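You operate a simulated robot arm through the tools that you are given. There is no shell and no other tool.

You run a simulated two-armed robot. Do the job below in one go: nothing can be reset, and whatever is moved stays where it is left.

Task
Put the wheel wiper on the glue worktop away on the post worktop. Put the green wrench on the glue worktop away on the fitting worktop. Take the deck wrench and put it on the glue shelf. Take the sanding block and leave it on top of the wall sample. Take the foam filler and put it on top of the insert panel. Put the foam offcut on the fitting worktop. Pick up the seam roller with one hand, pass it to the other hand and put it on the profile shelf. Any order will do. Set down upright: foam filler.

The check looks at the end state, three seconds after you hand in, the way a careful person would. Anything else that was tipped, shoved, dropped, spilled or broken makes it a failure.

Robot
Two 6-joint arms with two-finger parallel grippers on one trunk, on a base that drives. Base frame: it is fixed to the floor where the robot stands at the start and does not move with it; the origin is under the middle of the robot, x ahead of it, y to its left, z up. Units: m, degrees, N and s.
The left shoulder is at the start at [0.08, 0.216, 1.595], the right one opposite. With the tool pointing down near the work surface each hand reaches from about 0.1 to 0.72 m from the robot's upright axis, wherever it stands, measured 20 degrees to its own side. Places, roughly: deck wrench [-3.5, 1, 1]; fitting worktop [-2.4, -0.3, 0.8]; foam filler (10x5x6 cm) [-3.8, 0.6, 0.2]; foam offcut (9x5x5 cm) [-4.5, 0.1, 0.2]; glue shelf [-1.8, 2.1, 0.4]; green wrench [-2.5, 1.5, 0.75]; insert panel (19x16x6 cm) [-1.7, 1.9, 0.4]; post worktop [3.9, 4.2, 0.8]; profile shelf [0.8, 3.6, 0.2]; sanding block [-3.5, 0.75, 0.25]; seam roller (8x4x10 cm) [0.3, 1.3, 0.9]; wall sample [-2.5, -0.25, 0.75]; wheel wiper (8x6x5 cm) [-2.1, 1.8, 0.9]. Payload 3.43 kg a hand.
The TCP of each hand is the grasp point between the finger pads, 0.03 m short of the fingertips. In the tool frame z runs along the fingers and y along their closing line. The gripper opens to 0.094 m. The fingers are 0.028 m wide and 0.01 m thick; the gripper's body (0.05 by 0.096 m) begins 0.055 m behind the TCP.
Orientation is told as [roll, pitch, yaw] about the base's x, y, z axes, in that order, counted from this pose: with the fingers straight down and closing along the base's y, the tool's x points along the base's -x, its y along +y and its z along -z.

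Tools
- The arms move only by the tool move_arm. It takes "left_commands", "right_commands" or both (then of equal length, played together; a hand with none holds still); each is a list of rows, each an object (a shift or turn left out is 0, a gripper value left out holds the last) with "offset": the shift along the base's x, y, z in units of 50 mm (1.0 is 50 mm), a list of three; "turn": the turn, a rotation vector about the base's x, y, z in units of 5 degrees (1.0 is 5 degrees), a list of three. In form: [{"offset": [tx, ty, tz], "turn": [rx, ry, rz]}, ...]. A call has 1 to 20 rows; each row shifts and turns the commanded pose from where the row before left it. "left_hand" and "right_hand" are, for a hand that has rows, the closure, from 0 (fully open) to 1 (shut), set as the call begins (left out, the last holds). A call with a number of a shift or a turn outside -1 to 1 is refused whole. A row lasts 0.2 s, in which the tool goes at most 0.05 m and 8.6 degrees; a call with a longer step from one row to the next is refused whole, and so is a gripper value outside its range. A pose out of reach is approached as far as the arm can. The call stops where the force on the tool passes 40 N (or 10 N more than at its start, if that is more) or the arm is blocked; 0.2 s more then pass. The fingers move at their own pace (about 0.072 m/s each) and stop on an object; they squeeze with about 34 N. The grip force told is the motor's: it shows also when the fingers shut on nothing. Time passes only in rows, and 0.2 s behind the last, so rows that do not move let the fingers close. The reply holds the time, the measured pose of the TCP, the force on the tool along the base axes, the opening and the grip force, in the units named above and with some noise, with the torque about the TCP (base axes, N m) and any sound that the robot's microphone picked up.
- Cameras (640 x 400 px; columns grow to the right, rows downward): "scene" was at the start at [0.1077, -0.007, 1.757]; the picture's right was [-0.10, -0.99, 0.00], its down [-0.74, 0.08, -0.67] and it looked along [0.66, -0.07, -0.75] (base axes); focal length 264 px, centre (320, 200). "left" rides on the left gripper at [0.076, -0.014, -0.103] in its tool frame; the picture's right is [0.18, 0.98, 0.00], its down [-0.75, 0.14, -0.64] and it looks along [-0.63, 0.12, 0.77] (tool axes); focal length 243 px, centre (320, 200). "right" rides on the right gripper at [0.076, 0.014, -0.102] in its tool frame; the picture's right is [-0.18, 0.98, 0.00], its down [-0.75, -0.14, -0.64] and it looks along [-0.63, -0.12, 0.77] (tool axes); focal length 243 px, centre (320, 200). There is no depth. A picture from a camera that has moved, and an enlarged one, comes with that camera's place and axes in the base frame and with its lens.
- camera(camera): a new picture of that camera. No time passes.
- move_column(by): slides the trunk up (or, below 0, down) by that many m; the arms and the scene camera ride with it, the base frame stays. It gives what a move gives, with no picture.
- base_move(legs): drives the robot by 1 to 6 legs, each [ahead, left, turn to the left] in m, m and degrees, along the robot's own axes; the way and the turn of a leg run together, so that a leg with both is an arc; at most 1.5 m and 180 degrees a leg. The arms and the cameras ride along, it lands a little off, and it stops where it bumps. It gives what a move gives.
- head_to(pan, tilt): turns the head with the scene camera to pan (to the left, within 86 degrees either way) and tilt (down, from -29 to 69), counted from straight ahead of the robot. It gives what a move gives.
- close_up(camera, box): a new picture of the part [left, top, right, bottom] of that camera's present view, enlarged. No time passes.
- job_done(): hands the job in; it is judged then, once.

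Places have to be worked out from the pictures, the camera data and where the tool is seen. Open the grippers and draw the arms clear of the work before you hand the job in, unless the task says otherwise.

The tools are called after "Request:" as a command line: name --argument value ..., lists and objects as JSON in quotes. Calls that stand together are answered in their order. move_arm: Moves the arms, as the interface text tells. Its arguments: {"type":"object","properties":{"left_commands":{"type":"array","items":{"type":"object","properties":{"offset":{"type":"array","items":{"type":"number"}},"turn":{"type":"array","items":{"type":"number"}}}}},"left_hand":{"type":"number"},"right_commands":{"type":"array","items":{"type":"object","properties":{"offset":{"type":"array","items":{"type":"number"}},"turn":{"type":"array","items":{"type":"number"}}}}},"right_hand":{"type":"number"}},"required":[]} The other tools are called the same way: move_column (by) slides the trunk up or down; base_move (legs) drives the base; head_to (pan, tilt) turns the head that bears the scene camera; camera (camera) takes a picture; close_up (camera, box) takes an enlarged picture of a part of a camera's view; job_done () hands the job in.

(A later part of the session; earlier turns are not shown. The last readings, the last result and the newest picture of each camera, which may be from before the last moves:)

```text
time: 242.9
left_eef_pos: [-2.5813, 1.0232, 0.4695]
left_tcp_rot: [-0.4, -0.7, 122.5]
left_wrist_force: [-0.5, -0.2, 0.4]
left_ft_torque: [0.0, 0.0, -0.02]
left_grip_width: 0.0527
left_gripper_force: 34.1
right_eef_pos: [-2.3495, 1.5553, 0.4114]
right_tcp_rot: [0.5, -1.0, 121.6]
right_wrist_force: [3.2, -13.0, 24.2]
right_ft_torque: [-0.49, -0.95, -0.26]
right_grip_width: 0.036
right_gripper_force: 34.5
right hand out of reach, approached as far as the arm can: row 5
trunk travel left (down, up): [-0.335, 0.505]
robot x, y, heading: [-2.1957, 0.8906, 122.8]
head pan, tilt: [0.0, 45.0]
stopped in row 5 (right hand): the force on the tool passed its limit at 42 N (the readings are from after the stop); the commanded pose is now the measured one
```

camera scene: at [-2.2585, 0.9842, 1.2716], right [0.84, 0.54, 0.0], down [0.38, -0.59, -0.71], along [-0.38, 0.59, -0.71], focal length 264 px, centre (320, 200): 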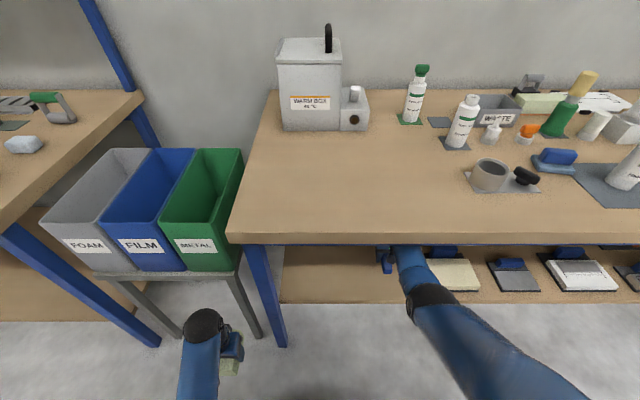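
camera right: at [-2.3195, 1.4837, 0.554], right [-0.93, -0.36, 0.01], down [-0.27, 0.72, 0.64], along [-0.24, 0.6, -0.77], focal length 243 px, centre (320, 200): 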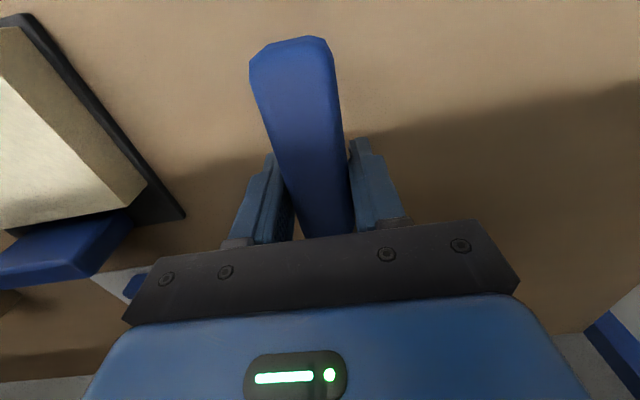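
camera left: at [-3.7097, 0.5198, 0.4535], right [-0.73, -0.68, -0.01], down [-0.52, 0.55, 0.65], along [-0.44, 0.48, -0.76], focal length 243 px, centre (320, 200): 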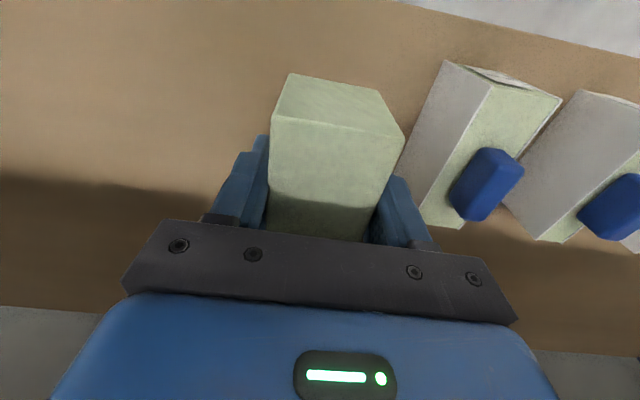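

Contact at z 0.411 – I check the picture before releasing.

Request:
camera --camera "right"

Request:
close_up --camera "scene" --box '[340, 230, 480, 330]'

```text
taken
camera right: at [-2.3197, 1.4823, 0.512], right [-0.93, -0.36, 0.01], down [-0.27, 0.71, 0.65], along [-0.24, 0.61, -0.76], focal length 243 px, centre (320, 200)
```

right: 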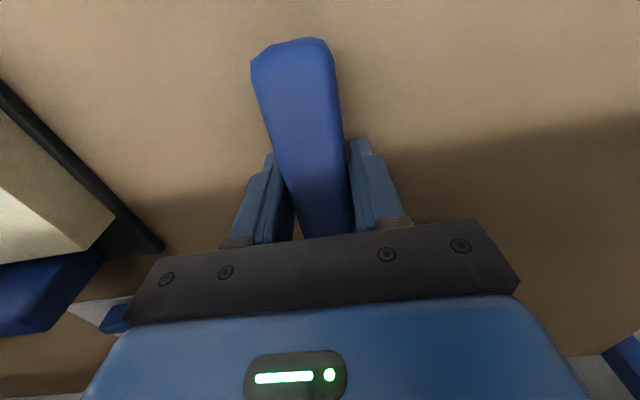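

```text
4.00 times, centred on (410, 280) of scene
camera zoom: at [-2.2578, 0.9795, 1.2721], right [0.84, 0.54, 0.0], down [0.38, -0.59, -0.71], along [-0.38, 0.6, -0.7], focal length 1055 px, centre (-40, -120)
```

zoom: 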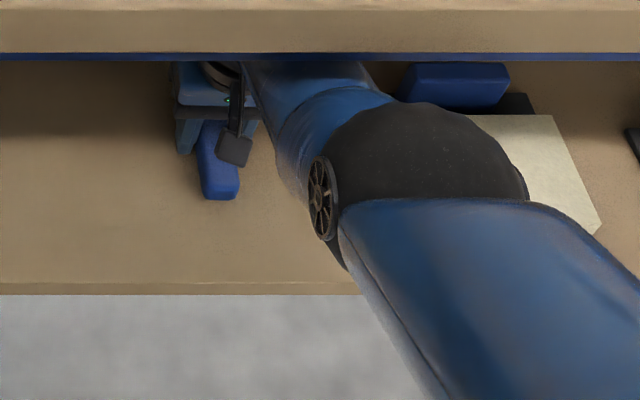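

The contact point lies under the handle, so the wrench is on the shelf. I ease up a little, open, and lift.

Request:
move_arm --right_commands '[{"offset": [0, 0, 0.04]}, {}]'

Request:
move_arm --right_commands '[{}, {}, {}]' --right_hand 0.3

Request:
move_arm --right_commands '[{"offset": [0, 0, 0.2]}, {"offset": [0, 0, 0.4]}, {"offset": [0, 0, 0.4]}, {"offset": [0, 0, 0.2]}, {}]'

Request:
camera --camera "right"

```text
time: 243.5
left_eef_pos: [-2.5797, 1.0231, 0.469]
left_tcp_rot: [-0.5, -0.6, 122.6]
left_wrist_force: [0.3, 0.2, 0.4]
left_ft_torque: [-0.01, 0.02, 0.03]
left_grip_width: 0.0526
left_gripper_force: 34.3
right_eef_pos: [-2.3485, 1.5567, 0.4106]
right_tcp_rot: [0.5, -0.9, 121.7]
right_wrist_force: [2.4, -11.5, 19.1]
right_ft_torque: [-0.44, -0.76, -0.34]
right_grip_width: 0.0362
right_gripper_force: 34.2
trunk travel left (down, up): [-0.335, 0.505]
robot x, y, heading: [-2.1942, 0.8904, 122.9]
head pan, tilt: [0.0, 45.0]
```

```text
time: 244.3
left_eef_pos: [-2.5802, 1.0229, 0.4688]
left_tcp_rot: [-0.6, -0.4, 122.7]
left_wrist_force: [0.2, 0.2, -0.1]
left_ft_torque: [0.0, -0.03, 0.01]
left_grip_width: 0.0528
left_gripper_force: 34.3
right_eef_pos: [-2.3508, 1.5568, 0.4101]
right_tcp_rot: [0.5, -1.1, 121.8]
right_wrist_force: [-11.8, -5.2, 13.5]
right_ft_torque: [-0.04, -0.16, -0.09]
right_grip_width: 0.0579
right_gripper_force: 0.1
trunk travel left (down, up): [-0.335, 0.505]
robot x, y, heading: [-2.1962, 0.891, 123.0]
head pan, tilt: [0.0, 45.0]
```

```text
time: 245.5
left_eef_pos: [-2.5808, 1.0243, 0.4694]
left_tcp_rot: [-0.5, -0.4, 122.7]
left_wrist_force: [-0.6, 0.3, -0.5]
left_ft_torque: [0.01, -0.01, 0.01]
left_grip_width: 0.0527
left_gripper_force: 33.8
right_eef_pos: [-2.3496, 1.556, 0.4678]
right_tcp_rot: [0.6, -0.8, 121.8]
right_wrist_force: [0.1, -0.2, -0.2]
right_ft_torque: [0.0, 0.01, 0.0]
right_grip_width: 0.0657
right_gripper_force: 0.1
trunk travel left (down, up): [-0.335, 0.505]
robot x, y, heading: [-2.1944, 0.886, 123.0]
head pan, tilt: [0.0, 45.0]
```

```text
taken
camera right: at [-2.3199, 1.483, 0.5695], right [-0.93, -0.36, 0.01], down [-0.27, 0.71, 0.65], along [-0.24, 0.6, -0.76], focal length 243 px, centre (320, 200)
```

right: 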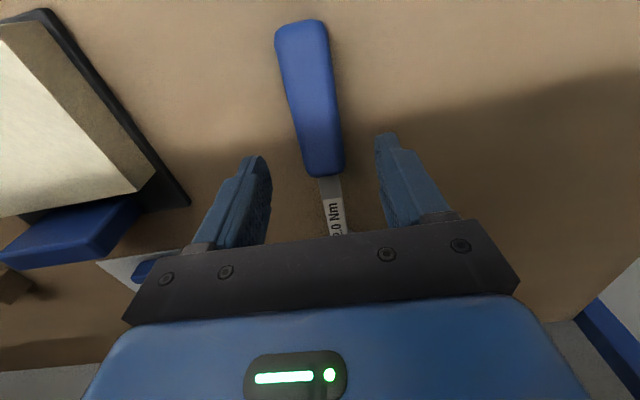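

The deck wrench lies on the glue shelf (shelf z≈0.38). I pull the right hand out and slide right to bring the left hand in front of the insert panel.

Request:
move_arm --right_commands '[{"offset": [0.48, -0.744, 0]}, {"offset": [0.48, -0.744, 0]}, {"offset": [0.48, -0.744, 0]}, {"offset": [0.48, -0.744, 0]}, {"offset": [0.48, -0.744, 0]}, {"offset": [0.48, -0.744, 0]}, {"offset": [0.48, -0.744, 0]}, {}]'

Request:
base_move --legs '[[-0.12, 0, 0], [0, -1.19, 0]]'

Request:
head_to --pan 12 --tilt 42

Request:
camera --camera "scene"

```text
time: 247.3
left_eef_pos: [-2.581, 1.0243, 0.4689]
left_tcp_rot: [-0.4, -0.3, 122.7]
left_wrist_force: [0.3, 0.1, -0.3]
left_ft_torque: [-0.01, -0.01, -0.06]
left_grip_width: 0.0528
left_gripper_force: 33.8
right_eef_pos: [-2.1789, 1.2942, 0.4707]
right_tcp_rot: [0.5, -0.8, 121.7]
right_wrist_force: [0.2, 0.7, 0.7]
right_ft_torque: [-0.01, 0.01, 0.01]
right_grip_width: 0.0657
right_gripper_force: 0.0
trunk travel left (down, up): [-0.335, 0.505]
robot x, y, heading: [-2.2011, 0.8883, 123.0]
head pan, tilt: [0.0, 45.0]
```

```text
time: 254.2
left_eef_pos: [-1.5145, 1.5788, 0.4687]
left_tcp_rot: [-0.6, -0.4, 123.0]
left_wrist_force: [-0.3, 0.8, -0.5]
left_ft_torque: [-0.02, -0.04, -0.03]
left_grip_width: 0.0528
left_gripper_force: 34.3
right_eef_pos: [-1.1149, 1.8496, 0.4714]
right_tcp_rot: [0.5, -0.8, 122.0]
right_wrist_force: [0.4, 0.3, -0.4]
right_ft_torque: [-0.01, -0.01, 0.0]
right_grip_width: 0.0659
right_gripper_force: 0.1
trunk travel left (down, up): [-0.335, 0.505]
robot x, y, heading: [-1.1329, 1.4442, 123.2]
head pan, tilt: [0.0, 45.0]
```

```text
time: 255.0
left_eef_pos: [-1.5146, 1.5772, 0.4693]
left_tcp_rot: [-0.5, -0.4, 122.9]
left_wrist_force: [-0.4, 0.0, -0.8]
left_ft_torque: [-0.03, 0.02, 0.01]
left_grip_width: 0.0529
left_gripper_force: 34.0
right_eef_pos: [-1.1147, 1.8494, 0.471]
right_tcp_rot: [0.5, -0.8, 122.1]
right_wrist_force: [-0.2, 1.1, 0.2]
right_ft_torque: [-0.02, 0.0, 0.0]
right_grip_width: 0.0657
right_gripper_force: 0.1
trunk travel left (down, up): [-0.335, 0.505]
robot x, y, heading: [-1.1313, 1.4409, 123.2]
head pan, tilt: [12.0, 42.0]
```

```text
taken
camera scene: at [-1.208, 1.5305, 1.2759], right [0.7, 0.71, 0.0], down [0.48, -0.47, -0.74], along [-0.53, 0.52, -0.67], focal length 264 px, centre (320, 200)
```

scene: 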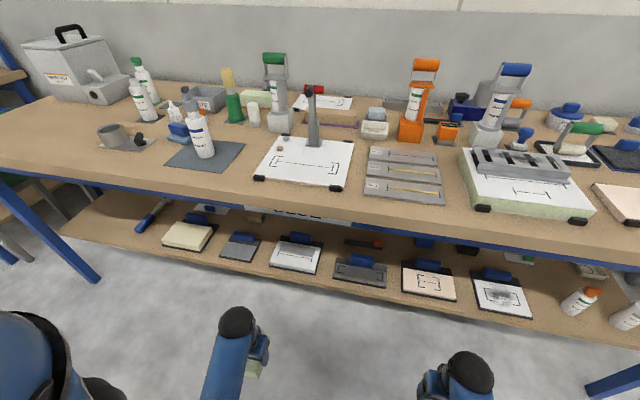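

The wrench is visible on the shelf. I zoom in on the insert panel (third tray).

Request:
close_up --camera "scene" --box '[210, 210, 390, 300]'

```text
3.56 times, centred on (300, 255) of scene
camera zoom: at [-1.208, 1.5305, 1.2759], right [0.7, 0.71, 0.0], down [0.48, -0.47, -0.74], along [-0.53, 0.52, -0.67], focal length 938 px, centre (391, 4)
```

zoom: 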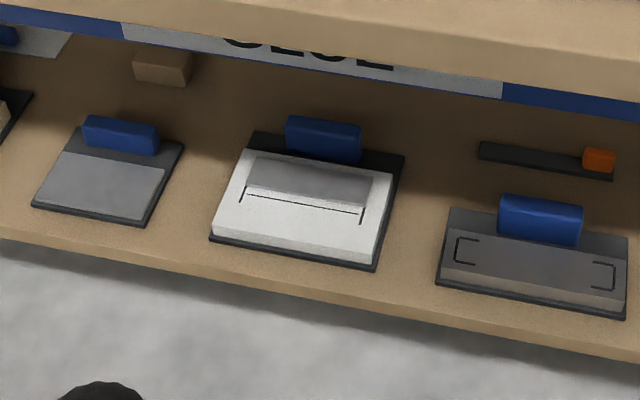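

The panel (white with a grey strip, blue handle behind) is centred at about [-1.725,1.905]. I drive 0.13 m ahead and look closer.

Request:
base_move --legs '[[0.13, 0, -0.5]]'

Request:
head_to --pan 20 --tilt 50

Request:
camera --camera "scene"

Request:
close_up --camera "scene" --box '[240, 200, 400, 300]'

Request:
camera --camera "left"

```text
time: 256.3
left_eef_pos: [-1.586, 1.6898, 0.4681]
left_tcp_rot: [-0.5, -0.4, 122.7]
left_wrist_force: [0.0, 0.2, 0.2]
left_ft_torque: [-0.01, -0.01, 0.01]
left_grip_width: 0.0531
left_gripper_force: 34.1
right_eef_pos: [-1.1835, 1.9593, 0.4706]
right_tcp_rot: [0.5, -0.8, 121.7]
right_wrist_force: [-0.6, -0.2, 0.0]
right_ft_torque: [-0.01, -0.03, 0.02]
right_grip_width: 0.0656
right_gripper_force: 0.0
trunk travel left (down, up): [-0.335, 0.505]
robot x, y, heading: [-1.2023, 1.5542, 122.8]
head pan, tilt: [12.0, 42.0]
```

```text
time: 256.9
left_eef_pos: [-1.586, 1.6896, 0.4688]
left_tcp_rot: [-0.5, -0.4, 122.6]
left_wrist_force: [-0.3, 0.3, -0.4]
left_ft_torque: [0.01, -0.01, -0.01]
left_grip_width: 0.0528
left_gripper_force: 34.5
right_eef_pos: [-1.1837, 1.9589, 0.4711]
right_tcp_rot: [0.5, -0.8, 121.7]
right_wrist_force: [-0.5, -0.2, 0.7]
right_ft_torque: [-0.01, 0.0, -0.04]
right_grip_width: 0.0658
right_gripper_force: 0.1
trunk travel left (down, up): [-0.335, 0.505]
robot x, y, heading: [-1.2015, 1.552, 122.8]
head pan, tilt: [20.0, 50.0]
```

```text
taken
camera scene: at [-1.2812, 1.6275, 1.2647], right [0.6, 0.8, 0.0], down [0.61, -0.46, -0.64], along [-0.51, 0.39, -0.77], focal length 264 px, centre (320, 200)
```

scene: 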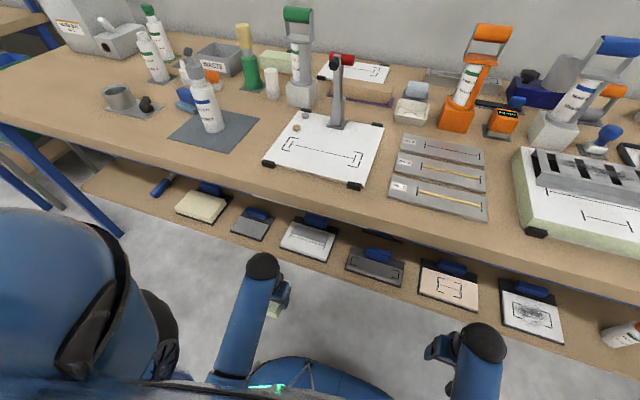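

```text
4.00 times, centred on (320, 250) of scene
camera zoom: at [-1.2812, 1.6275, 1.2647], right [0.6, 0.8, 0.0], down [0.61, -0.46, -0.64], along [-0.51, 0.39, -0.77], focal length 1055 px, centre (320, 0)
```

zoom: 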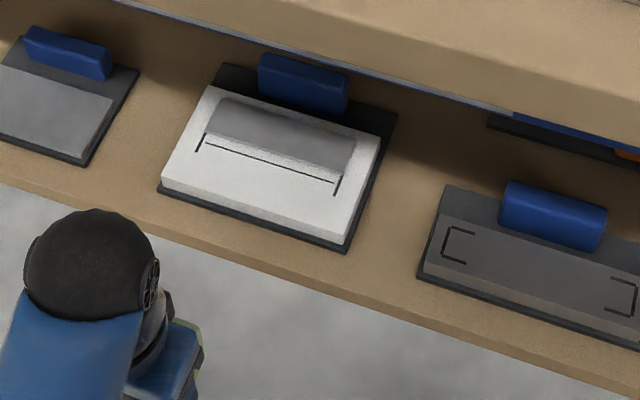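

```text
taken
camera left: at [-1.5337, 1.6306, 0.5715], right [-0.73, -0.68, -0.01], down [-0.53, 0.55, 0.65], along [-0.44, 0.48, -0.76], focal length 243 px, centre (320, 200)
```

left: 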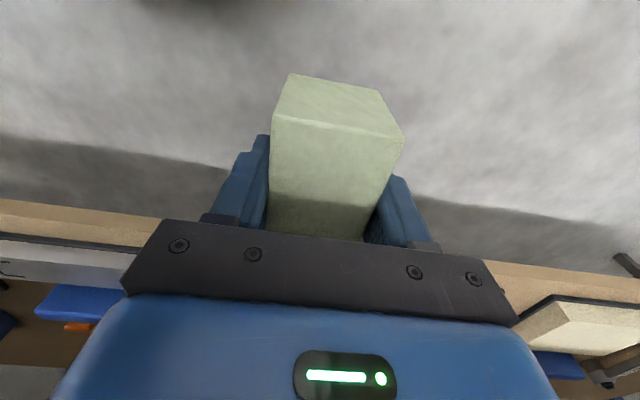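

The grey strip is a raised bar (~13×4 cm) near the panel's middle, so I'll set the filler crosswise flat on it. I rotate the left hand +90° first, still in front of the shelf.

Request:
move_arm --left_commands '[{"offset": [0, 0, 0.1], "turn": [0, 0, 1]}, {"offset": [0, 0, 0.1], "turn": [0, 0, 1]}, {"offset": [0, 0, 0.1], "turn": [0, 0, 1]}, {"turn": [0, 0, 1]}, {"turn": [0, 0, 1]}, {"turn": [0, 0, 1]}, {"turn": [0, 0, 1]}, {"turn": [0, 0, 1]}, {"turn": [0, 0, 1]}, {"turn": [0, 0, 1]}, {"turn": [0, 0, 1]}, {"turn": [0, 0, 1]}, {"turn": [0, 0, 1]}, {"turn": [0, 0, 1]}, {"turn": [0, 0, 1]}, {"turn": [0, 0, 1]}, {"turn": [0, 0, 1]}, {"turn": [0, 0, 1]}]'

Request:
camera --camera "left"

Request:
close_up --camera "scene" --box '[240, 200, 400, 300]'

```text
time: 260.8
left_eef_pos: [-1.5837, 1.6891, 0.4836]
left_tcp_rot: [-0.6, -0.4, -147.3]
left_wrist_force: [0.1, 0.0, 0.0]
left_ft_torque: [0.03, -0.03, 0.0]
left_grip_width: 0.0526
left_gripper_force: 33.8
right_eef_pos: [-1.1838, 1.9584, 0.4723]
right_tcp_rot: [0.4, -0.7, 121.7]
right_wrist_force: [-0.2, -0.4, -0.6]
right_ft_torque: [-0.01, -0.01, 0.02]
right_grip_width: 0.0659
right_gripper_force: 0.2
trunk travel left (down, up): [-0.335, 0.505]
robot x, y, heading: [-1.2024, 1.557, 123.2]
head pan, tilt: [20.0, 50.0]
```

```text
taken
camera left: at [-1.5284, 1.7407, 0.5862], right [0.69, -0.73, -0.01], down [-0.55, -0.53, 0.65], along [-0.48, -0.44, -0.76], focal length 243 px, centre (320, 200)
```

left: 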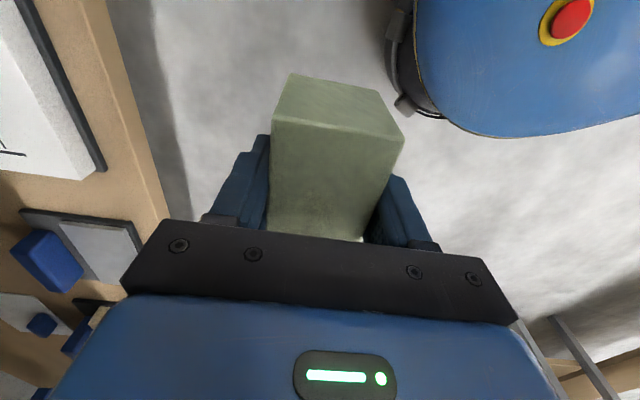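

```text
4.00 times, centred on (320, 250) of scene
camera zoom: at [-1.2813, 1.6277, 1.2647], right [0.6, 0.8, 0.0], down [0.61, -0.46, -0.64], along [-0.51, 0.39, -0.77], focal length 1055 px, centre (320, 0)
```

zoom: 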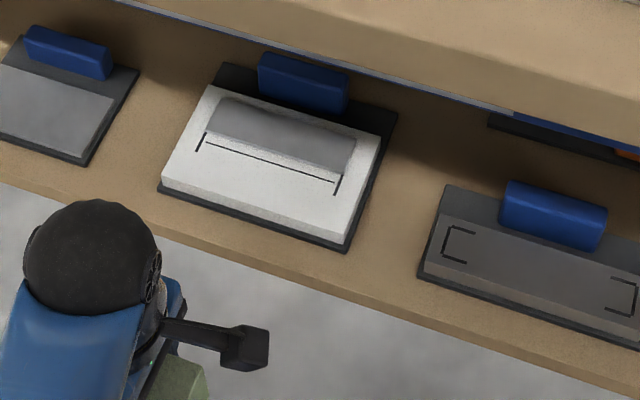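

I want a closer look at the grey strip, so I bring the right wrist camera over to the middle and aim it at the panel.

Request:
move_arm --right_commands '[{"offset": [-0.65, -0.42, 0.4], "turn": [0, 0, 1]}, {"offset": [-0.65, -0.42, 0.4], "turn": [0, 0, 1]}, {"offset": [-0.65, -0.42, 0.4], "turn": [0, 0, 1]}, {"offset": [-0.65, -0.42, 0.4], "turn": [0, 0, 1]}, {"offset": [-0.6, -0.4, 0.4], "turn": [0, 0, 1]}, {"turn": [0, 0, 1]}, {"turn": [0, 0, 1]}]' --right_hand 0

Request:
camera --camera "right"

```text
time: 262.4
left_eef_pos: [-1.5847, 1.6896, 0.4844]
left_tcp_rot: [-0.5, -0.4, -147.5]
left_wrist_force: [-0.1, -0.2, 0.4]
left_ft_torque: [0.0, 0.0, 0.01]
left_grip_width: 0.0529
left_gripper_force: 34.2
right_eef_pos: [-1.343, 1.8528, 0.5399]
right_tcp_rot: [0.4, -0.9, 156.8]
right_wrist_force: [0.2, -0.3, 1.2]
right_ft_torque: [0.02, -0.01, -0.02]
right_grip_width: 0.094
right_gripper_force: 0.1
right hand out of reach, approached as far as the arm can: row 4, 5
trunk travel left (down, up): [-0.335, 0.505]
robot x, y, heading: [-1.2033, 1.5551, 123.2]
head pan, tilt: [20.0, 50.0]
```

```text
taken
camera right: at [-1.2767, 1.8102, 0.6423], right [-0.56, -0.83, 0.01], down [-0.62, 0.43, 0.65], along [-0.55, 0.36, -0.76], focal length 243 px, centre (320, 200)
```

right: 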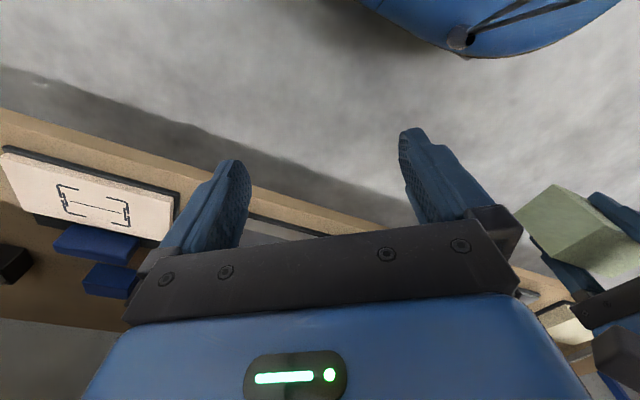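

The wrist view is blocked by the gripper, but comparing two scene views puts the strip within a few mm of the panel top (z≈0.42). Setting the filler crosswise on it is flat either way. I return the right hand and then move the left hand in over the panel.

Request:
move_arm --right_commands '[{"offset": [0.65, 0.42, -0.3], "turn": [0, 0, -1]}, {"offset": [0.65, 0.42, -0.3], "turn": [0, 0, -1]}, {"offset": [0.65, 0.42, -0.3], "turn": [0, 0, -1]}, {"offset": [0.65, 0.42, -0.2], "turn": [0, 0, -1]}, {"offset": [0.6, 0.4, -0.1], "turn": [0, 0, -1]}, {"turn": [0, 0, -1]}, {"turn": [0, 0, -1]}]'

Request:
move_arm --left_commands '[{"offset": [-0.464, 0.805, 0]}, {"offset": [-0.464, 0.805, 0]}, {"offset": [-0.464, 0.805, 0]}, {"offset": [-0.464, 0.805, 0]}, {"offset": [-0.464, 0.805, 0]}, {}]'

Request:
close_up --camera "scene" --box '[240, 180, 400, 280]'

Request:
camera --camera "left"

```text
time: 263.9
left_eef_pos: [-1.5848, 1.6896, 0.4839]
left_tcp_rot: [-0.5, -0.4, -147.4]
left_wrist_force: [-0.4, -0.1, 0.0]
left_ft_torque: [-0.01, -0.02, -0.02]
left_grip_width: 0.0529
left_gripper_force: 34.2
right_eef_pos: [-1.181, 1.9568, 0.4848]
right_tcp_rot: [0.5, -0.8, 121.5]
right_wrist_force: [-0.1, 0.1, 0.3]
right_ft_torque: [0.0, -0.03, -0.02]
right_grip_width: 0.094
right_gripper_force: 0.0
trunk travel left (down, up): [-0.335, 0.505]
robot x, y, heading: [-1.2046, 1.5563, 123.2]
head pan, tilt: [20.0, 50.0]
```

```text
time: 265.4
left_eef_pos: [-1.7029, 1.8898, 0.4873]
left_tcp_rot: [-0.4, -0.4, -147.4]
left_wrist_force: [0.2, -0.8, -0.2]
left_ft_torque: [0.0, 0.01, -0.02]
left_grip_width: 0.0528
left_gripper_force: 34.2
right_eef_pos: [-1.181, 1.9562, 0.4842]
right_tcp_rot: [0.5, -0.9, 121.6]
right_wrist_force: [-0.4, 0.6, -0.1]
right_ft_torque: [-0.03, -0.01, 0.03]
right_grip_width: 0.0938
right_gripper_force: 0.0
trunk travel left (down, up): [-0.335, 0.505]
robot x, y, heading: [-1.2031, 1.5537, 123.3]
head pan, tilt: [20.0, 50.0]
```

```text
4.00 times, centred on (320, 230) of scene
camera zoom: at [-1.281, 1.6271, 1.2647], right [0.6, 0.8, 0.0], down [0.61, -0.46, -0.64], along [-0.51, 0.39, -0.77], focal length 1055 px, centre (320, 80)
```

zoom: 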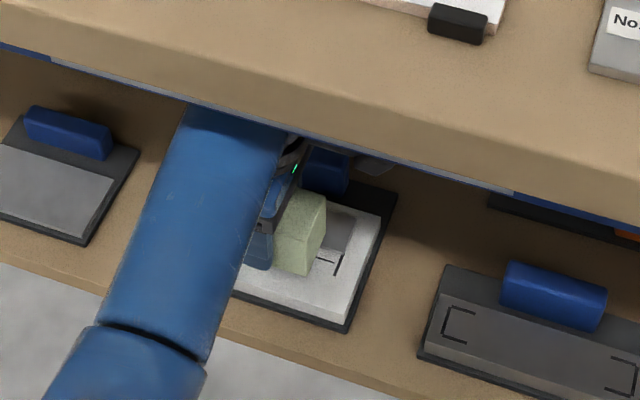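

```text
taken
camera left: at [-1.6458, 1.9424, 0.5895], right [0.69, -0.73, -0.01], down [-0.55, -0.53, 0.65], along [-0.48, -0.44, -0.76], focal length 243 px, centre (320, 200)
```

left: 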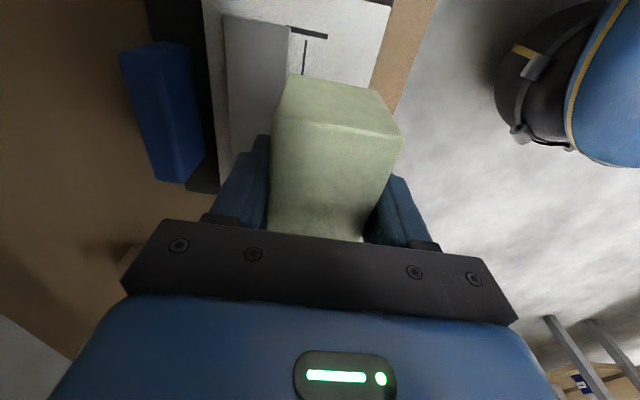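

The wrist view shows the strip is flat with a free white zone in front of it, 5.5 cm deep – exactly where the filler now hangs. I lower it here slowly.

Request:
move_arm --left_commands '[{"offset": [-0.02, 0.03, -0.2]}, {"offset": [0, 0, -0.1]}, {"offset": [0, 0, -0.08]}, {"offset": [0, 0, -0.08]}, {"offset": [0, 0, -0.08]}, {"offset": [0, 0, -0.08]}, {}]'

Request:
camera --camera "left"

Request:
close_up --camera "scene" --box '[280, 200, 360, 260]'

```text
time: 266.9
left_eef_pos: [-1.703, 1.8921, 0.4537]
left_tcp_rot: [-0.4, -0.4, -147.4]
left_wrist_force: [-0.2, 0.1, -0.4]
left_ft_torque: [0.01, -0.01, -0.01]
left_grip_width: 0.0528
left_gripper_force: 33.6
right_eef_pos: [-1.1826, 1.957, 0.4838]
right_tcp_rot: [0.4, -0.8, 121.6]
right_wrist_force: [-0.1, -0.2, 0.8]
right_ft_torque: [0.0, 0.04, -0.04]
right_grip_width: 0.0941
right_gripper_force: 0.1
trunk travel left (down, up): [-0.335, 0.505]
robot x, y, heading: [-1.1964, 1.553, 123.1]
head pan, tilt: [20.0, 50.0]
```

```text
taken
camera left: at [-1.6461, 1.9435, 0.5569], right [0.68, -0.73, -0.01], down [-0.55, -0.53, 0.65], along [-0.48, -0.44, -0.76], focal length 243 px, centre (320, 200)
```

left: 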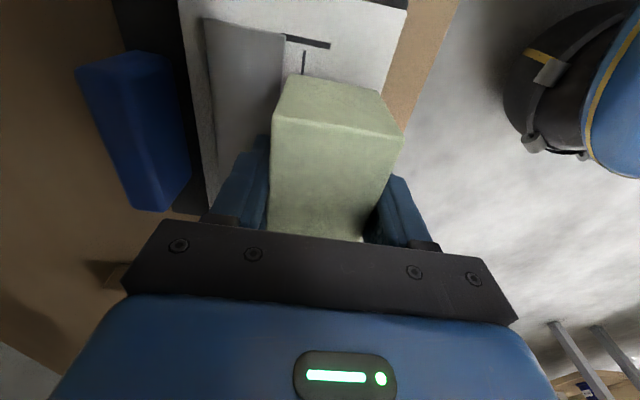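

```text
6.67 times, centred on (320, 230) of scene
camera zoom: at [-1.2813, 1.6278, 1.2646], right [0.6, 0.8, 0.0], down [0.61, -0.46, -0.64], along [-0.51, 0.39, -0.77], focal length 1759 px, centre (320, 0)
```

zoom: 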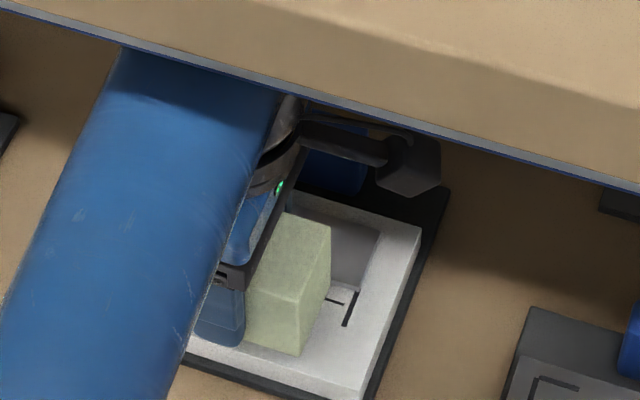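

No contact yet; I keep lowering in 3 mm steps.

Request:
move_arm --left_commands '[{"offset": [0, 0, -0.06]}, {"offset": [0, 0, -0.06]}, {"offset": [0, 0, -0.06]}, {"offset": [0, 0, -0.06]}, {"offset": [0, 0, -0.06]}, {}]'

```text
time: 268.4
left_eef_pos: [-1.702, 1.8935, 0.4418]
left_tcp_rot: [-0.8, -0.6, -147.4]
left_wrist_force: [-0.8, 1.2, 27.5]
left_ft_torque: [-0.23, -0.19, -0.03]
left_grip_width: 0.0524
left_gripper_force: 33.8
right_eef_pos: [-1.18, 1.9566, 0.4851]
right_tcp_rot: [0.7, -0.8, 121.7]
right_wrist_force: [0.2, -0.4, -1.0]
right_ft_torque: [0.01, -0.01, -0.03]
right_grip_width: 0.094
right_gripper_force: 0.1
trunk travel left (down, up): [-0.335, 0.505]
robot x, y, heading: [-1.2006, 1.5563, 123.1]
head pan, tilt: [20.0, 50.0]
```

Contact (27 N, nearly no torque): the filler stands on the panel. I ease up, open slightly, and lift straight.

Request:
move_arm --left_commands '[{"offset": [0, 0, 0.05]}, {}]'

Request:
move_arm --left_commands '[{}, {}]' --left_hand 0.34

Request:
camera --camera "left"

```text
time: 268.9
left_eef_pos: [-1.7018, 1.8916, 0.4398]
left_tcp_rot: [-0.5, -0.5, -147.3]
left_wrist_force: [-3.4, 5.0, 13.4]
left_ft_torque: [0.02, 0.13, -0.06]
left_grip_width: 0.0525
left_gripper_force: 34.5
right_eef_pos: [-1.1817, 1.9564, 0.4831]
right_tcp_rot: [0.6, -0.8, 121.8]
right_wrist_force: [0.6, -0.2, -0.1]
right_ft_torque: [-0.01, -0.02, 0.0]
right_grip_width: 0.0939
right_gripper_force: 0.1
trunk travel left (down, up): [-0.335, 0.505]
robot x, y, heading: [-1.205, 1.5529, 122.9]
head pan, tilt: [20.0, 50.0]
```

```text
time: 269.6
left_eef_pos: [-1.7024, 1.8911, 0.4402]
left_tcp_rot: [-0.4, -0.4, -147.4]
left_wrist_force: [0.0, 0.1, -0.2]
left_ft_torque: [-0.02, 0.0, 0.01]
left_grip_width: 0.0621
left_gripper_force: 0.0
right_eef_pos: [-1.1814, 1.9567, 0.4845]
right_tcp_rot: [0.5, -0.7, 121.8]
right_wrist_force: [-0.7, 0.6, 0.7]
right_ft_torque: [0.01, -0.02, -0.03]
right_grip_width: 0.0941
right_gripper_force: 0.2
trunk travel left (down, up): [-0.335, 0.505]
robot x, y, heading: [-1.2042, 1.5544, 122.8]
head pan, tilt: [20.0, 50.0]
```

```text
taken
camera left: at [-1.6455, 1.9428, 0.5419], right [0.69, -0.73, -0.01], down [-0.55, -0.53, 0.65], along [-0.48, -0.44, -0.76], focal length 243 px, centre (320, 200)
```

left: 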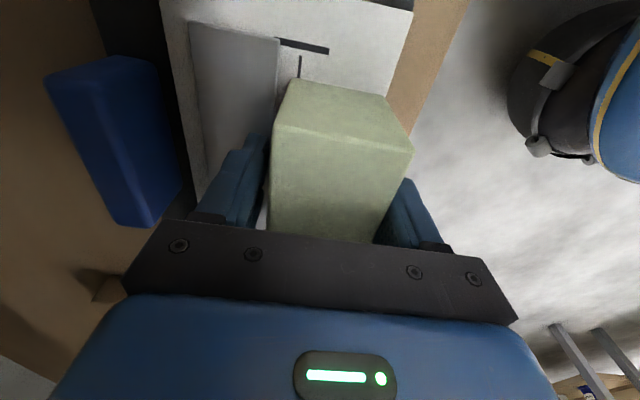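

Released. To avoid the worktop's front rail I lift just above the filler, sidestep left, lower again and draw the hand out.

Request:
move_arm --left_commands '[{"offset": [0, 0, 0.2]}, {"offset": [0, 0, 0.5]}, {"offset": [0, 0, 0.6]}, {}]'

Request:
camera --camera "left"

```text
time: 270.6
left_eef_pos: [-1.7037, 1.8911, 0.5048]
left_tcp_rot: [-0.4, -0.4, -147.5]
left_wrist_force: [1.1, 0.9, 0.6]
left_ft_torque: [0.01, 0.01, -0.04]
left_grip_width: 0.062
left_gripper_force: 0.0
right_eef_pos: [-1.1822, 1.9561, 0.4852]
right_tcp_rot: [0.4, -0.7, 121.7]
right_wrist_force: [0.1, 0.1, -0.3]
right_ft_torque: [0.03, 0.01, 0.0]
right_grip_width: 0.094
right_gripper_force: 0.1
trunk travel left (down, up): [-0.335, 0.505]
robot x, y, heading: [-1.2025, 1.5583, 123.0]
head pan, tilt: [20.0, 50.0]
```

```text
taken
camera left: at [-1.6467, 1.9426, 0.6074], right [0.69, -0.73, -0.01], down [-0.55, -0.53, 0.65], along [-0.48, -0.44, -0.76], focal length 243 px, centre (320, 200)
```

left: 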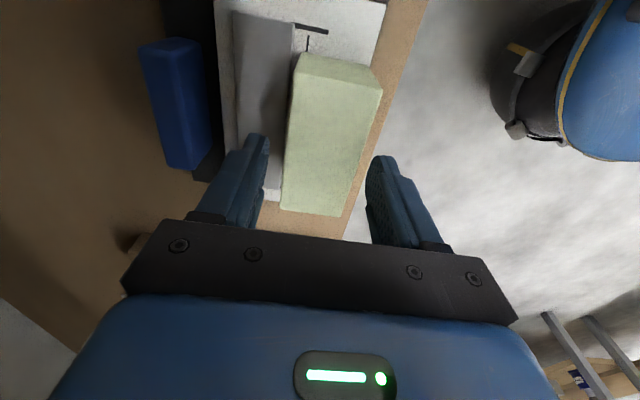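

The filler stands square on the panel's front zone. I sidestep left, lower and pull the hand out.

Request:
move_arm --left_commands '[{"offset": [-0.617, -0.396, 0]}, {"offset": [-0.617, -0.396, 0]}, {"offset": [-0.617, -0.396, 0]}, {"offset": [0, 0, -0.6]}, {"offset": [0, 0, -0.2]}, {"offset": [0.5, -0.78, 0]}, {"offset": [0.5, -0.78, 0]}, {"offset": [0.5, -0.78, 0]}, {"offset": [0.5, -0.78, 0]}, {"offset": [0.5, -0.78, 0]}, {}]'

Request:
close_up --camera "scene" --box '[240, 200, 400, 300]'

```text
time: 272.9
left_eef_pos: [-1.6709, 1.6373, 0.4691]
left_tcp_rot: [-0.4, -0.4, -147.3]
left_wrist_force: [0.5, -0.2, -0.1]
left_ft_torque: [0.0, -0.01, -0.02]
left_grip_width: 0.0621
left_gripper_force: 0.2
right_eef_pos: [-1.1821, 1.9558, 0.4846]
right_tcp_rot: [0.4, -0.8, 121.7]
right_wrist_force: [0.3, -0.2, 0.7]
right_ft_torque: [-0.01, -0.01, 0.01]
right_grip_width: 0.0939
right_gripper_force: 0.1
trunk travel left (down, up): [-0.335, 0.505]
robot x, y, heading: [-1.203, 1.5585, 123.0]
head pan, tilt: [20.0, 50.0]
```

```text
4.00 times, centred on (320, 250) of scene
camera zoom: at [-1.2817, 1.6281, 1.2646], right [0.6, 0.8, 0.0], down [0.61, -0.46, -0.64], along [-0.51, 0.39, -0.77], focal length 1055 px, centre (320, 0)
```

zoom: 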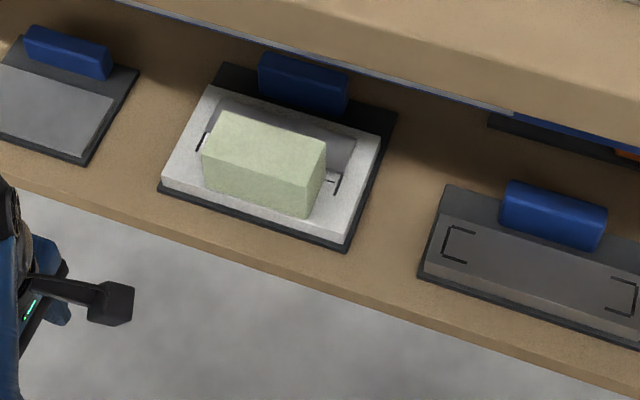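

The filler is upright on the insert panel. Next the wheel wiper: I back off, raise the trunk, recentre the left hand (kept at +90°) and slide left in front of it.

Request:
base_move --legs '[[-0.12, 0, 0]]'

Request:
move_arm --left_commands '[{"offset": [0.6, 0.39, 0]}, {"offset": [0.6, 0.39, 0]}, {"offset": [0.5, 0.3, 0]}]' --left_hand 0

Request:
move_column --by 0.4

Request:
move_column --by 0.1

Request:
base_move --legs '[[0, 0.36, 0]]'

Request:
head_to --pan 15 --tilt 55

Request:
camera --camera "scene"

```text
time: 274.2
left_eef_pos: [-1.6035, 1.5333, 0.47]
left_tcp_rot: [-0.5, -0.5, -147.2]
left_wrist_force: [0.5, -0.2, -0.9]
left_ft_torque: [0.03, -0.02, -0.01]
left_grip_width: 0.0623
left_gripper_force: 0.1
right_eef_pos: [-1.1158, 1.854, 0.4844]
right_tcp_rot: [0.4, -0.9, 121.8]
right_wrist_force: [0.0, -0.7, 0.0]
right_ft_torque: [0.0, -0.03, -0.01]
right_grip_width: 0.0941
right_gripper_force: 0.0
trunk travel left (down, up): [-0.335, 0.505]
robot x, y, heading: [-1.1354, 1.455, 122.7]
head pan, tilt: [20.0, 50.0]
```

```text
time: 275.0
left_eef_pos: [-1.521, 1.589, 0.4688]
left_tcp_rot: [-0.4, -0.3, -147.3]
left_wrist_force: [-0.1, 1.2, 0.2]
left_ft_torque: [0.03, 0.01, 0.0]
left_grip_width: 0.0942
left_gripper_force: 0.1
right_eef_pos: [-1.1156, 1.8542, 0.4847]
right_tcp_rot: [0.5, -0.8, 121.7]
right_wrist_force: [-0.7, -0.2, 0.3]
right_ft_torque: [0.0, -0.03, 0.0]
right_grip_width: 0.094
right_gripper_force: 0.2
trunk travel left (down, up): [-0.335, 0.505]
robot x, y, heading: [-1.137, 1.4537, 122.9]
head pan, tilt: [20.0, 50.0]
```

```text
time: 278.8
left_eef_pos: [-1.5215, 1.5879, 0.8687]
left_tcp_rot: [-0.5, -0.4, -147.2]
left_wrist_force: [-0.1, 1.2, -0.6]
left_ft_torque: [-0.01, 0.0, 0.0]
left_grip_width: 0.0941
left_gripper_force: 0.0
right_eef_pos: [-1.1162, 1.8548, 0.8845]
right_tcp_rot: [0.5, -0.7, 121.8]
right_wrist_force: [-0.8, -0.2, -0.9]
right_ft_torque: [-0.01, -0.01, 0.01]
right_grip_width: 0.0937
right_gripper_force: 0.0
trunk travel left (down, up): [-0.735, 0.105]
robot x, y, heading: [-1.1382, 1.4525, 123.0]
head pan, tilt: [20.0, 50.0]
```

```text
time: 280.2
left_eef_pos: [-1.5215, 1.5884, 0.968]
left_tcp_rot: [-0.5, -0.4, -147.2]
left_wrist_force: [0.3, 0.8, 0.2]
left_ft_torque: [-0.01, 0.01, -0.02]
left_grip_width: 0.0941
left_gripper_force: 0.0
right_eef_pos: [-1.1166, 1.8541, 0.9843]
right_tcp_rot: [0.5, -0.8, 121.8]
right_wrist_force: [0.3, 0.0, 0.7]
right_ft_torque: [-0.02, 0.01, 0.0]
right_grip_width: 0.0938
right_gripper_force: 0.1
trunk travel left (down, up): [-0.835, 0.005]
robot x, y, heading: [-1.135, 1.4537, 123.1]
head pan, tilt: [20.0, 50.0]
```

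```text
time: 282.5
left_eef_pos: [-1.8224, 1.3859, 0.9695]
left_tcp_rot: [-0.5, -0.6, -146.5]
left_wrist_force: [-0.2, -0.1, 0.2]
left_ft_torque: [-0.03, -0.01, -0.01]
left_grip_width: 0.094
left_gripper_force: 0.2
right_eef_pos: [-1.421, 1.6566, 0.9838]
right_tcp_rot: [0.7, -0.8, 122.6]
right_wrist_force: [1.4, 0.0, -0.8]
right_ft_torque: [-0.01, 0.02, -0.01]
right_grip_width: 0.0941
right_gripper_force: 0.1
trunk travel left (down, up): [-0.835, 0.005]
robot x, y, heading: [-1.4402, 1.2517, 123.7]
head pan, tilt: [20.0, 50.0]
```

```text
time: 283.1
left_eef_pos: [-1.8246, 1.3853, 0.9682]
left_tcp_rot: [-0.6, -0.5, -146.5]
left_wrist_force: [-0.3, 0.0, -0.1]
left_ft_torque: [-0.01, -0.03, 0.0]
left_grip_width: 0.094
left_gripper_force: 0.1
right_eef_pos: [-1.4236, 1.6552, 0.9831]
right_tcp_rot: [0.5, -0.9, 122.6]
right_wrist_force: [0.0, -0.8, 0.3]
right_ft_torque: [-0.05, 0.04, 0.01]
right_grip_width: 0.094
right_gripper_force: 0.1
trunk travel left (down, up): [-0.835, 0.005]
robot x, y, heading: [-1.4364, 1.2562, 123.8]
head pan, tilt: [15.0, 55.0]
```

```text
taken
camera scene: at [-1.5095, 1.3275, 1.7582], right [0.66, 0.75, 0.0], down [0.62, -0.54, -0.57], along [-0.43, 0.38, -0.82], focal length 264 px, centre (320, 200)
```

scene: 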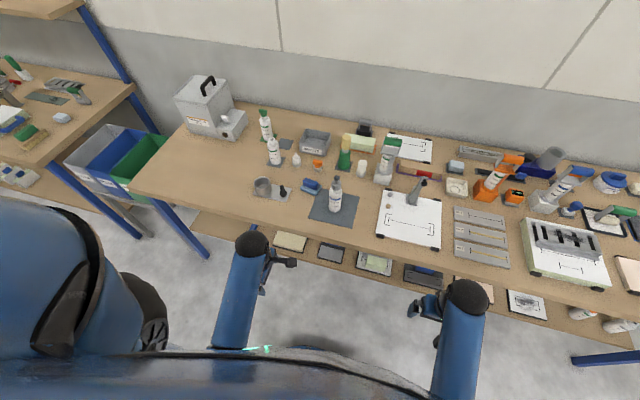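

I zoom in on the wiper.

Request:
close_up --camera "scene" --box '[270, 150, 370, 220]'

```text
5.71 times, centred on (320, 185) of scene
camera zoom: at [-1.5095, 1.3275, 1.7582], right [0.66, 0.75, 0.0], down [0.62, -0.54, -0.57], along [-0.43, 0.38, -0.82], focal length 1507 px, centre (320, 286)
```

zoom: 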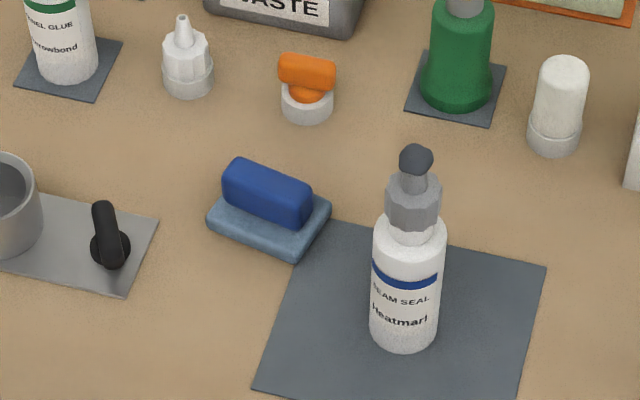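

The wiper's handle centre is at about [-2.053,1.758], long axis ~25°. A tall bottle stands right of it, so I flip the left hand to yaw 25° so that its camera is on the free (left) side.

Request:
move_arm --left_commands '[{"turn": [0, 0, -1]}, {"turn": [0, 0, -1]}, {"turn": [0, 0, -1]}, {"turn": [0, 0, -1]}, {"turn": [0, 0, -1]}, {"turn": [0, 0, -1]}, {"turn": [0, 0, -1]}, {"turn": [0, 0, -1]}, {"turn": [0, 0, -1]}, {"turn": [0, 0, -1]}, {"turn": [0, 0, -1]}, {"turn": [0, 0, -1]}, {"turn": [0, 0, -1]}, {"turn": [0, 0, -1]}, {"turn": [0, 0, -1]}, {"turn": [0, 0, -1]}, {"turn": [0, 0, -1]}, {"turn": [0, 0, -1]}, {"turn": [0, 0, -1]}, {"turn": [0, 0, -1]}]'

Request:
move_arm --left_commands '[{"turn": [0, 0, -1]}, {"turn": [0, 0, -1]}, {"turn": [0, 0, -1]}, {"turn": [0, 0, -1]}, {"turn": [0, 0, -1]}, {"turn": [0, 0, -1]}, {"turn": [0, 0, -1]}, {"turn": [0, 0, -1]}, {"turn": [0, 0, -1]}, {"turn": [0, 0, -1]}, {"turn": [0, 0, -1]}, {"turn": [0, 0, -1]}, {"turn": [0, 0, -1]}, {"turn": [0, 0, -1]}, {"turn": [0, 0, -1]}, {"turn": [0, 0, -1]}, {"turn": [0, 0, -1]}, {"turn": [0, 0, -0.7]}]'

Request:
base_move --legs '[[0.13, 0, 0]]'

Request:
camera --camera "scene"

```text
time: 287.4
left_eef_pos: [-1.8238, 1.3846, 0.9689]
left_tcp_rot: [-0.3, -0.4, 113.4]
left_wrist_force: [0.2, 0.1, 0.7]
left_ft_torque: [0.01, 0.03, -0.02]
left_grip_width: 0.0941
left_gripper_force: 0.0
right_eef_pos: [-1.4244, 1.6539, 0.9857]
right_tcp_rot: [0.4, -0.8, 122.6]
right_wrist_force: [-0.7, 0.0, 0.5]
right_ft_torque: [-0.01, 0.0, 0.01]
right_grip_width: 0.0939
right_gripper_force: 0.1
trunk travel left (down, up): [-0.835, 0.005]
robot x, y, heading: [-1.4386, 1.2545, 123.8]
head pan, tilt: [15.0, 55.0]
```

```text
time: 291.1
left_eef_pos: [-1.8253, 1.384, 0.9686]
left_tcp_rot: [-0.4, -0.3, 24.8]
left_wrist_force: [0.1, -0.1, 0.5]
left_ft_torque: [-0.02, -0.01, 0.01]
left_grip_width: 0.0937
left_gripper_force: 0.1
right_eef_pos: [-1.424, 1.6539, 0.9831]
right_tcp_rot: [0.5, -0.8, 122.6]
right_wrist_force: [-0.1, -0.1, -0.5]
right_ft_torque: [-0.01, 0.02, 0.01]
right_grip_width: 0.0939
right_gripper_force: 0.0
trunk travel left (down, up): [-0.835, 0.005]
robot x, y, heading: [-1.4412, 1.2571, 123.6]
head pan, tilt: [15.0, 55.0]
```

```text
time: 292.4
left_eef_pos: [-1.8973, 1.4912, 0.9704]
left_tcp_rot: [-0.3, -0.4, 24.9]
left_wrist_force: [-0.5, -0.9, 0.4]
left_ft_torque: [0.04, 0.01, -0.01]
left_grip_width: 0.0937
left_gripper_force: 0.0
right_eef_pos: [-1.4959, 1.7616, 0.9856]
right_tcp_rot: [0.5, -1.1, 122.6]
right_wrist_force: [-0.2, 0.4, 0.3]
right_ft_torque: [-0.01, 0.01, -0.03]
right_grip_width: 0.0943
right_gripper_force: 0.0
trunk travel left (down, up): [-0.835, 0.005]
robot x, y, heading: [-1.5168, 1.3627, 123.8]
head pan, tilt: [15.0, 55.0]
```

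```text
taken
camera scene: at [-1.5813, 1.4312, 1.7586], right [0.66, 0.75, 0.0], down [0.61, -0.54, -0.58], along [-0.43, 0.38, -0.82], focal length 264 px, centre (320, 200)
```

scene: 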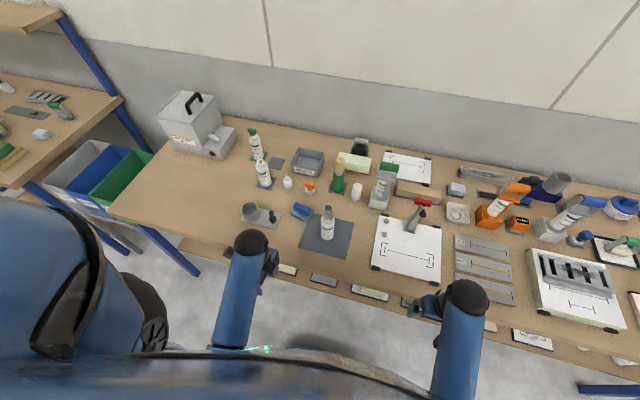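

I move the left hand along a clear line to above the wiper.

Request:
move_arm --left_commands '[{"offset": [-0.446, 0.763, 0.05]}, {"offset": [-0.446, 0.763, 0.05]}, {"offset": [-0.446, 0.763, 0]}, {"offset": [-0.446, 0.763, 0]}, {"offset": [-0.446, 0.763, 0]}, {"offset": [-0.446, 0.763, 0]}, {"offset": [-0.446, 0.763, 0]}, {}]'

Request:
camera --camera "left"

Request:
close_up --camera "scene" --box '[230, 130, 390, 250]'

```text
time: 294.2
left_eef_pos: [-2.057, 1.7584, 0.9737]
left_tcp_rot: [-0.6, -0.4, 25.0]
left_wrist_force: [-0.5, 0.3, 0.8]
left_ft_torque: [0.02, 0.03, 0.01]
left_grip_width: 0.094
left_gripper_force: 0.2
right_eef_pos: [-1.4982, 1.7639, 0.9836]
right_tcp_rot: [0.5, -0.8, 122.6]
right_wrist_force: [-0.9, -0.2, 0.2]
right_ft_torque: [0.02, 0.01, 0.01]
right_grip_width: 0.0941
right_gripper_force: 0.0
trunk travel left (down, up): [-0.835, 0.005]
robot x, y, heading: [-1.5115, 1.3624, 123.9]
head pan, tilt: [15.0, 55.0]
```

```text
taken
camera left: at [-2.1213, 1.7139, 1.0762], right [-0.58, 0.81, -0.01], down [0.62, 0.45, 0.65], along [0.53, 0.37, -0.76], focal length 243 px, centre (320, 200)
```

left: 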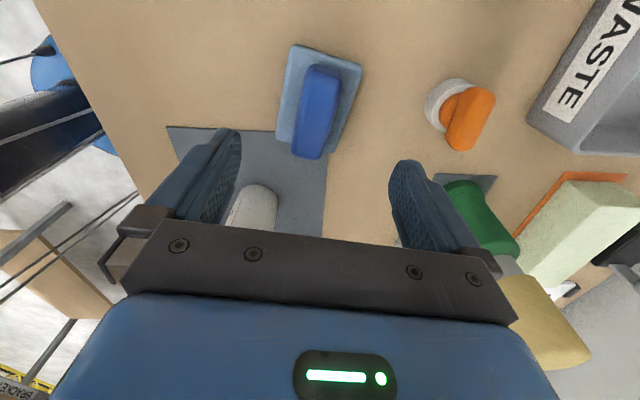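

```text
3.33 times, centred on (310, 190) of scene
camera zoom: at [-1.5845, 1.4361, 1.7582], right [0.66, 0.75, 0.0], down [0.62, -0.54, -0.57], along [-0.43, 0.38, -0.82], focal length 879 px, centre (353, 233)
```

zoom: 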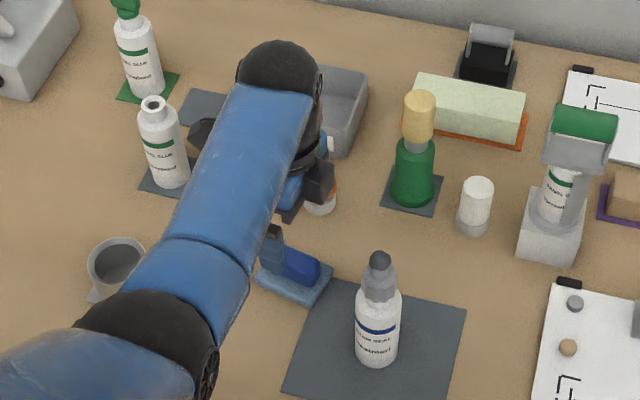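

Well aligned. I shift 9 mm and descend onto the handle.

Request:
move_arm --left_commands '[{"offset": [-0.11, -0.15, -0.4]}, {"offset": [0, 0, -0.5]}, {"offset": [0, 0, -0.3]}, {"offset": [0, 0, -0.15]}, {}]'

Request:
camera --camera "left"

```text
time: 295.4
left_eef_pos: [-2.0604, 1.7535, 0.9061]
left_tcp_rot: [-0.5, -0.5, 25.0]
left_wrist_force: [0.6, 0.7, -1.0]
left_ft_torque: [-0.02, 0.01, -0.01]
left_grip_width: 0.0939
left_gripper_force: 0.1
right_eef_pos: [-1.4989, 1.765, 0.9838]
right_tcp_rot: [0.5, -0.8, 122.6]
right_wrist_force: [-0.6, 0.4, 0.3]
right_ft_torque: [-0.03, 0.03, -0.03]
right_grip_width: 0.0937
right_gripper_force: 0.0
trunk travel left (down, up): [-0.835, 0.005]
robot x, y, heading: [-1.5129, 1.3613, 123.6]
head pan, tilt: [15.0, 55.0]
```

```text
taken
camera left: at [-2.1262, 1.7072, 1.0086], right [-0.58, 0.81, -0.01], down [0.62, 0.45, 0.65], along [0.53, 0.37, -0.76], focal length 243 px, centre (320, 200)
```

left: 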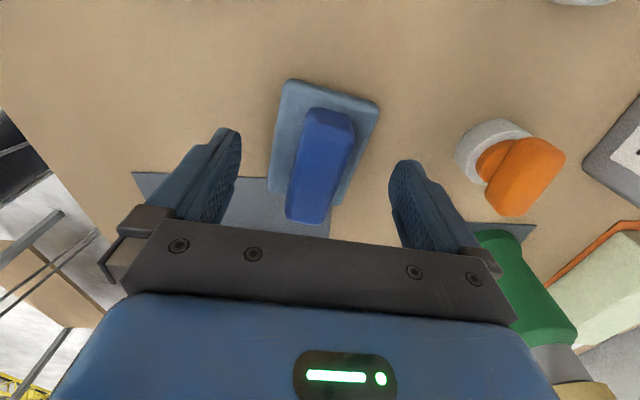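

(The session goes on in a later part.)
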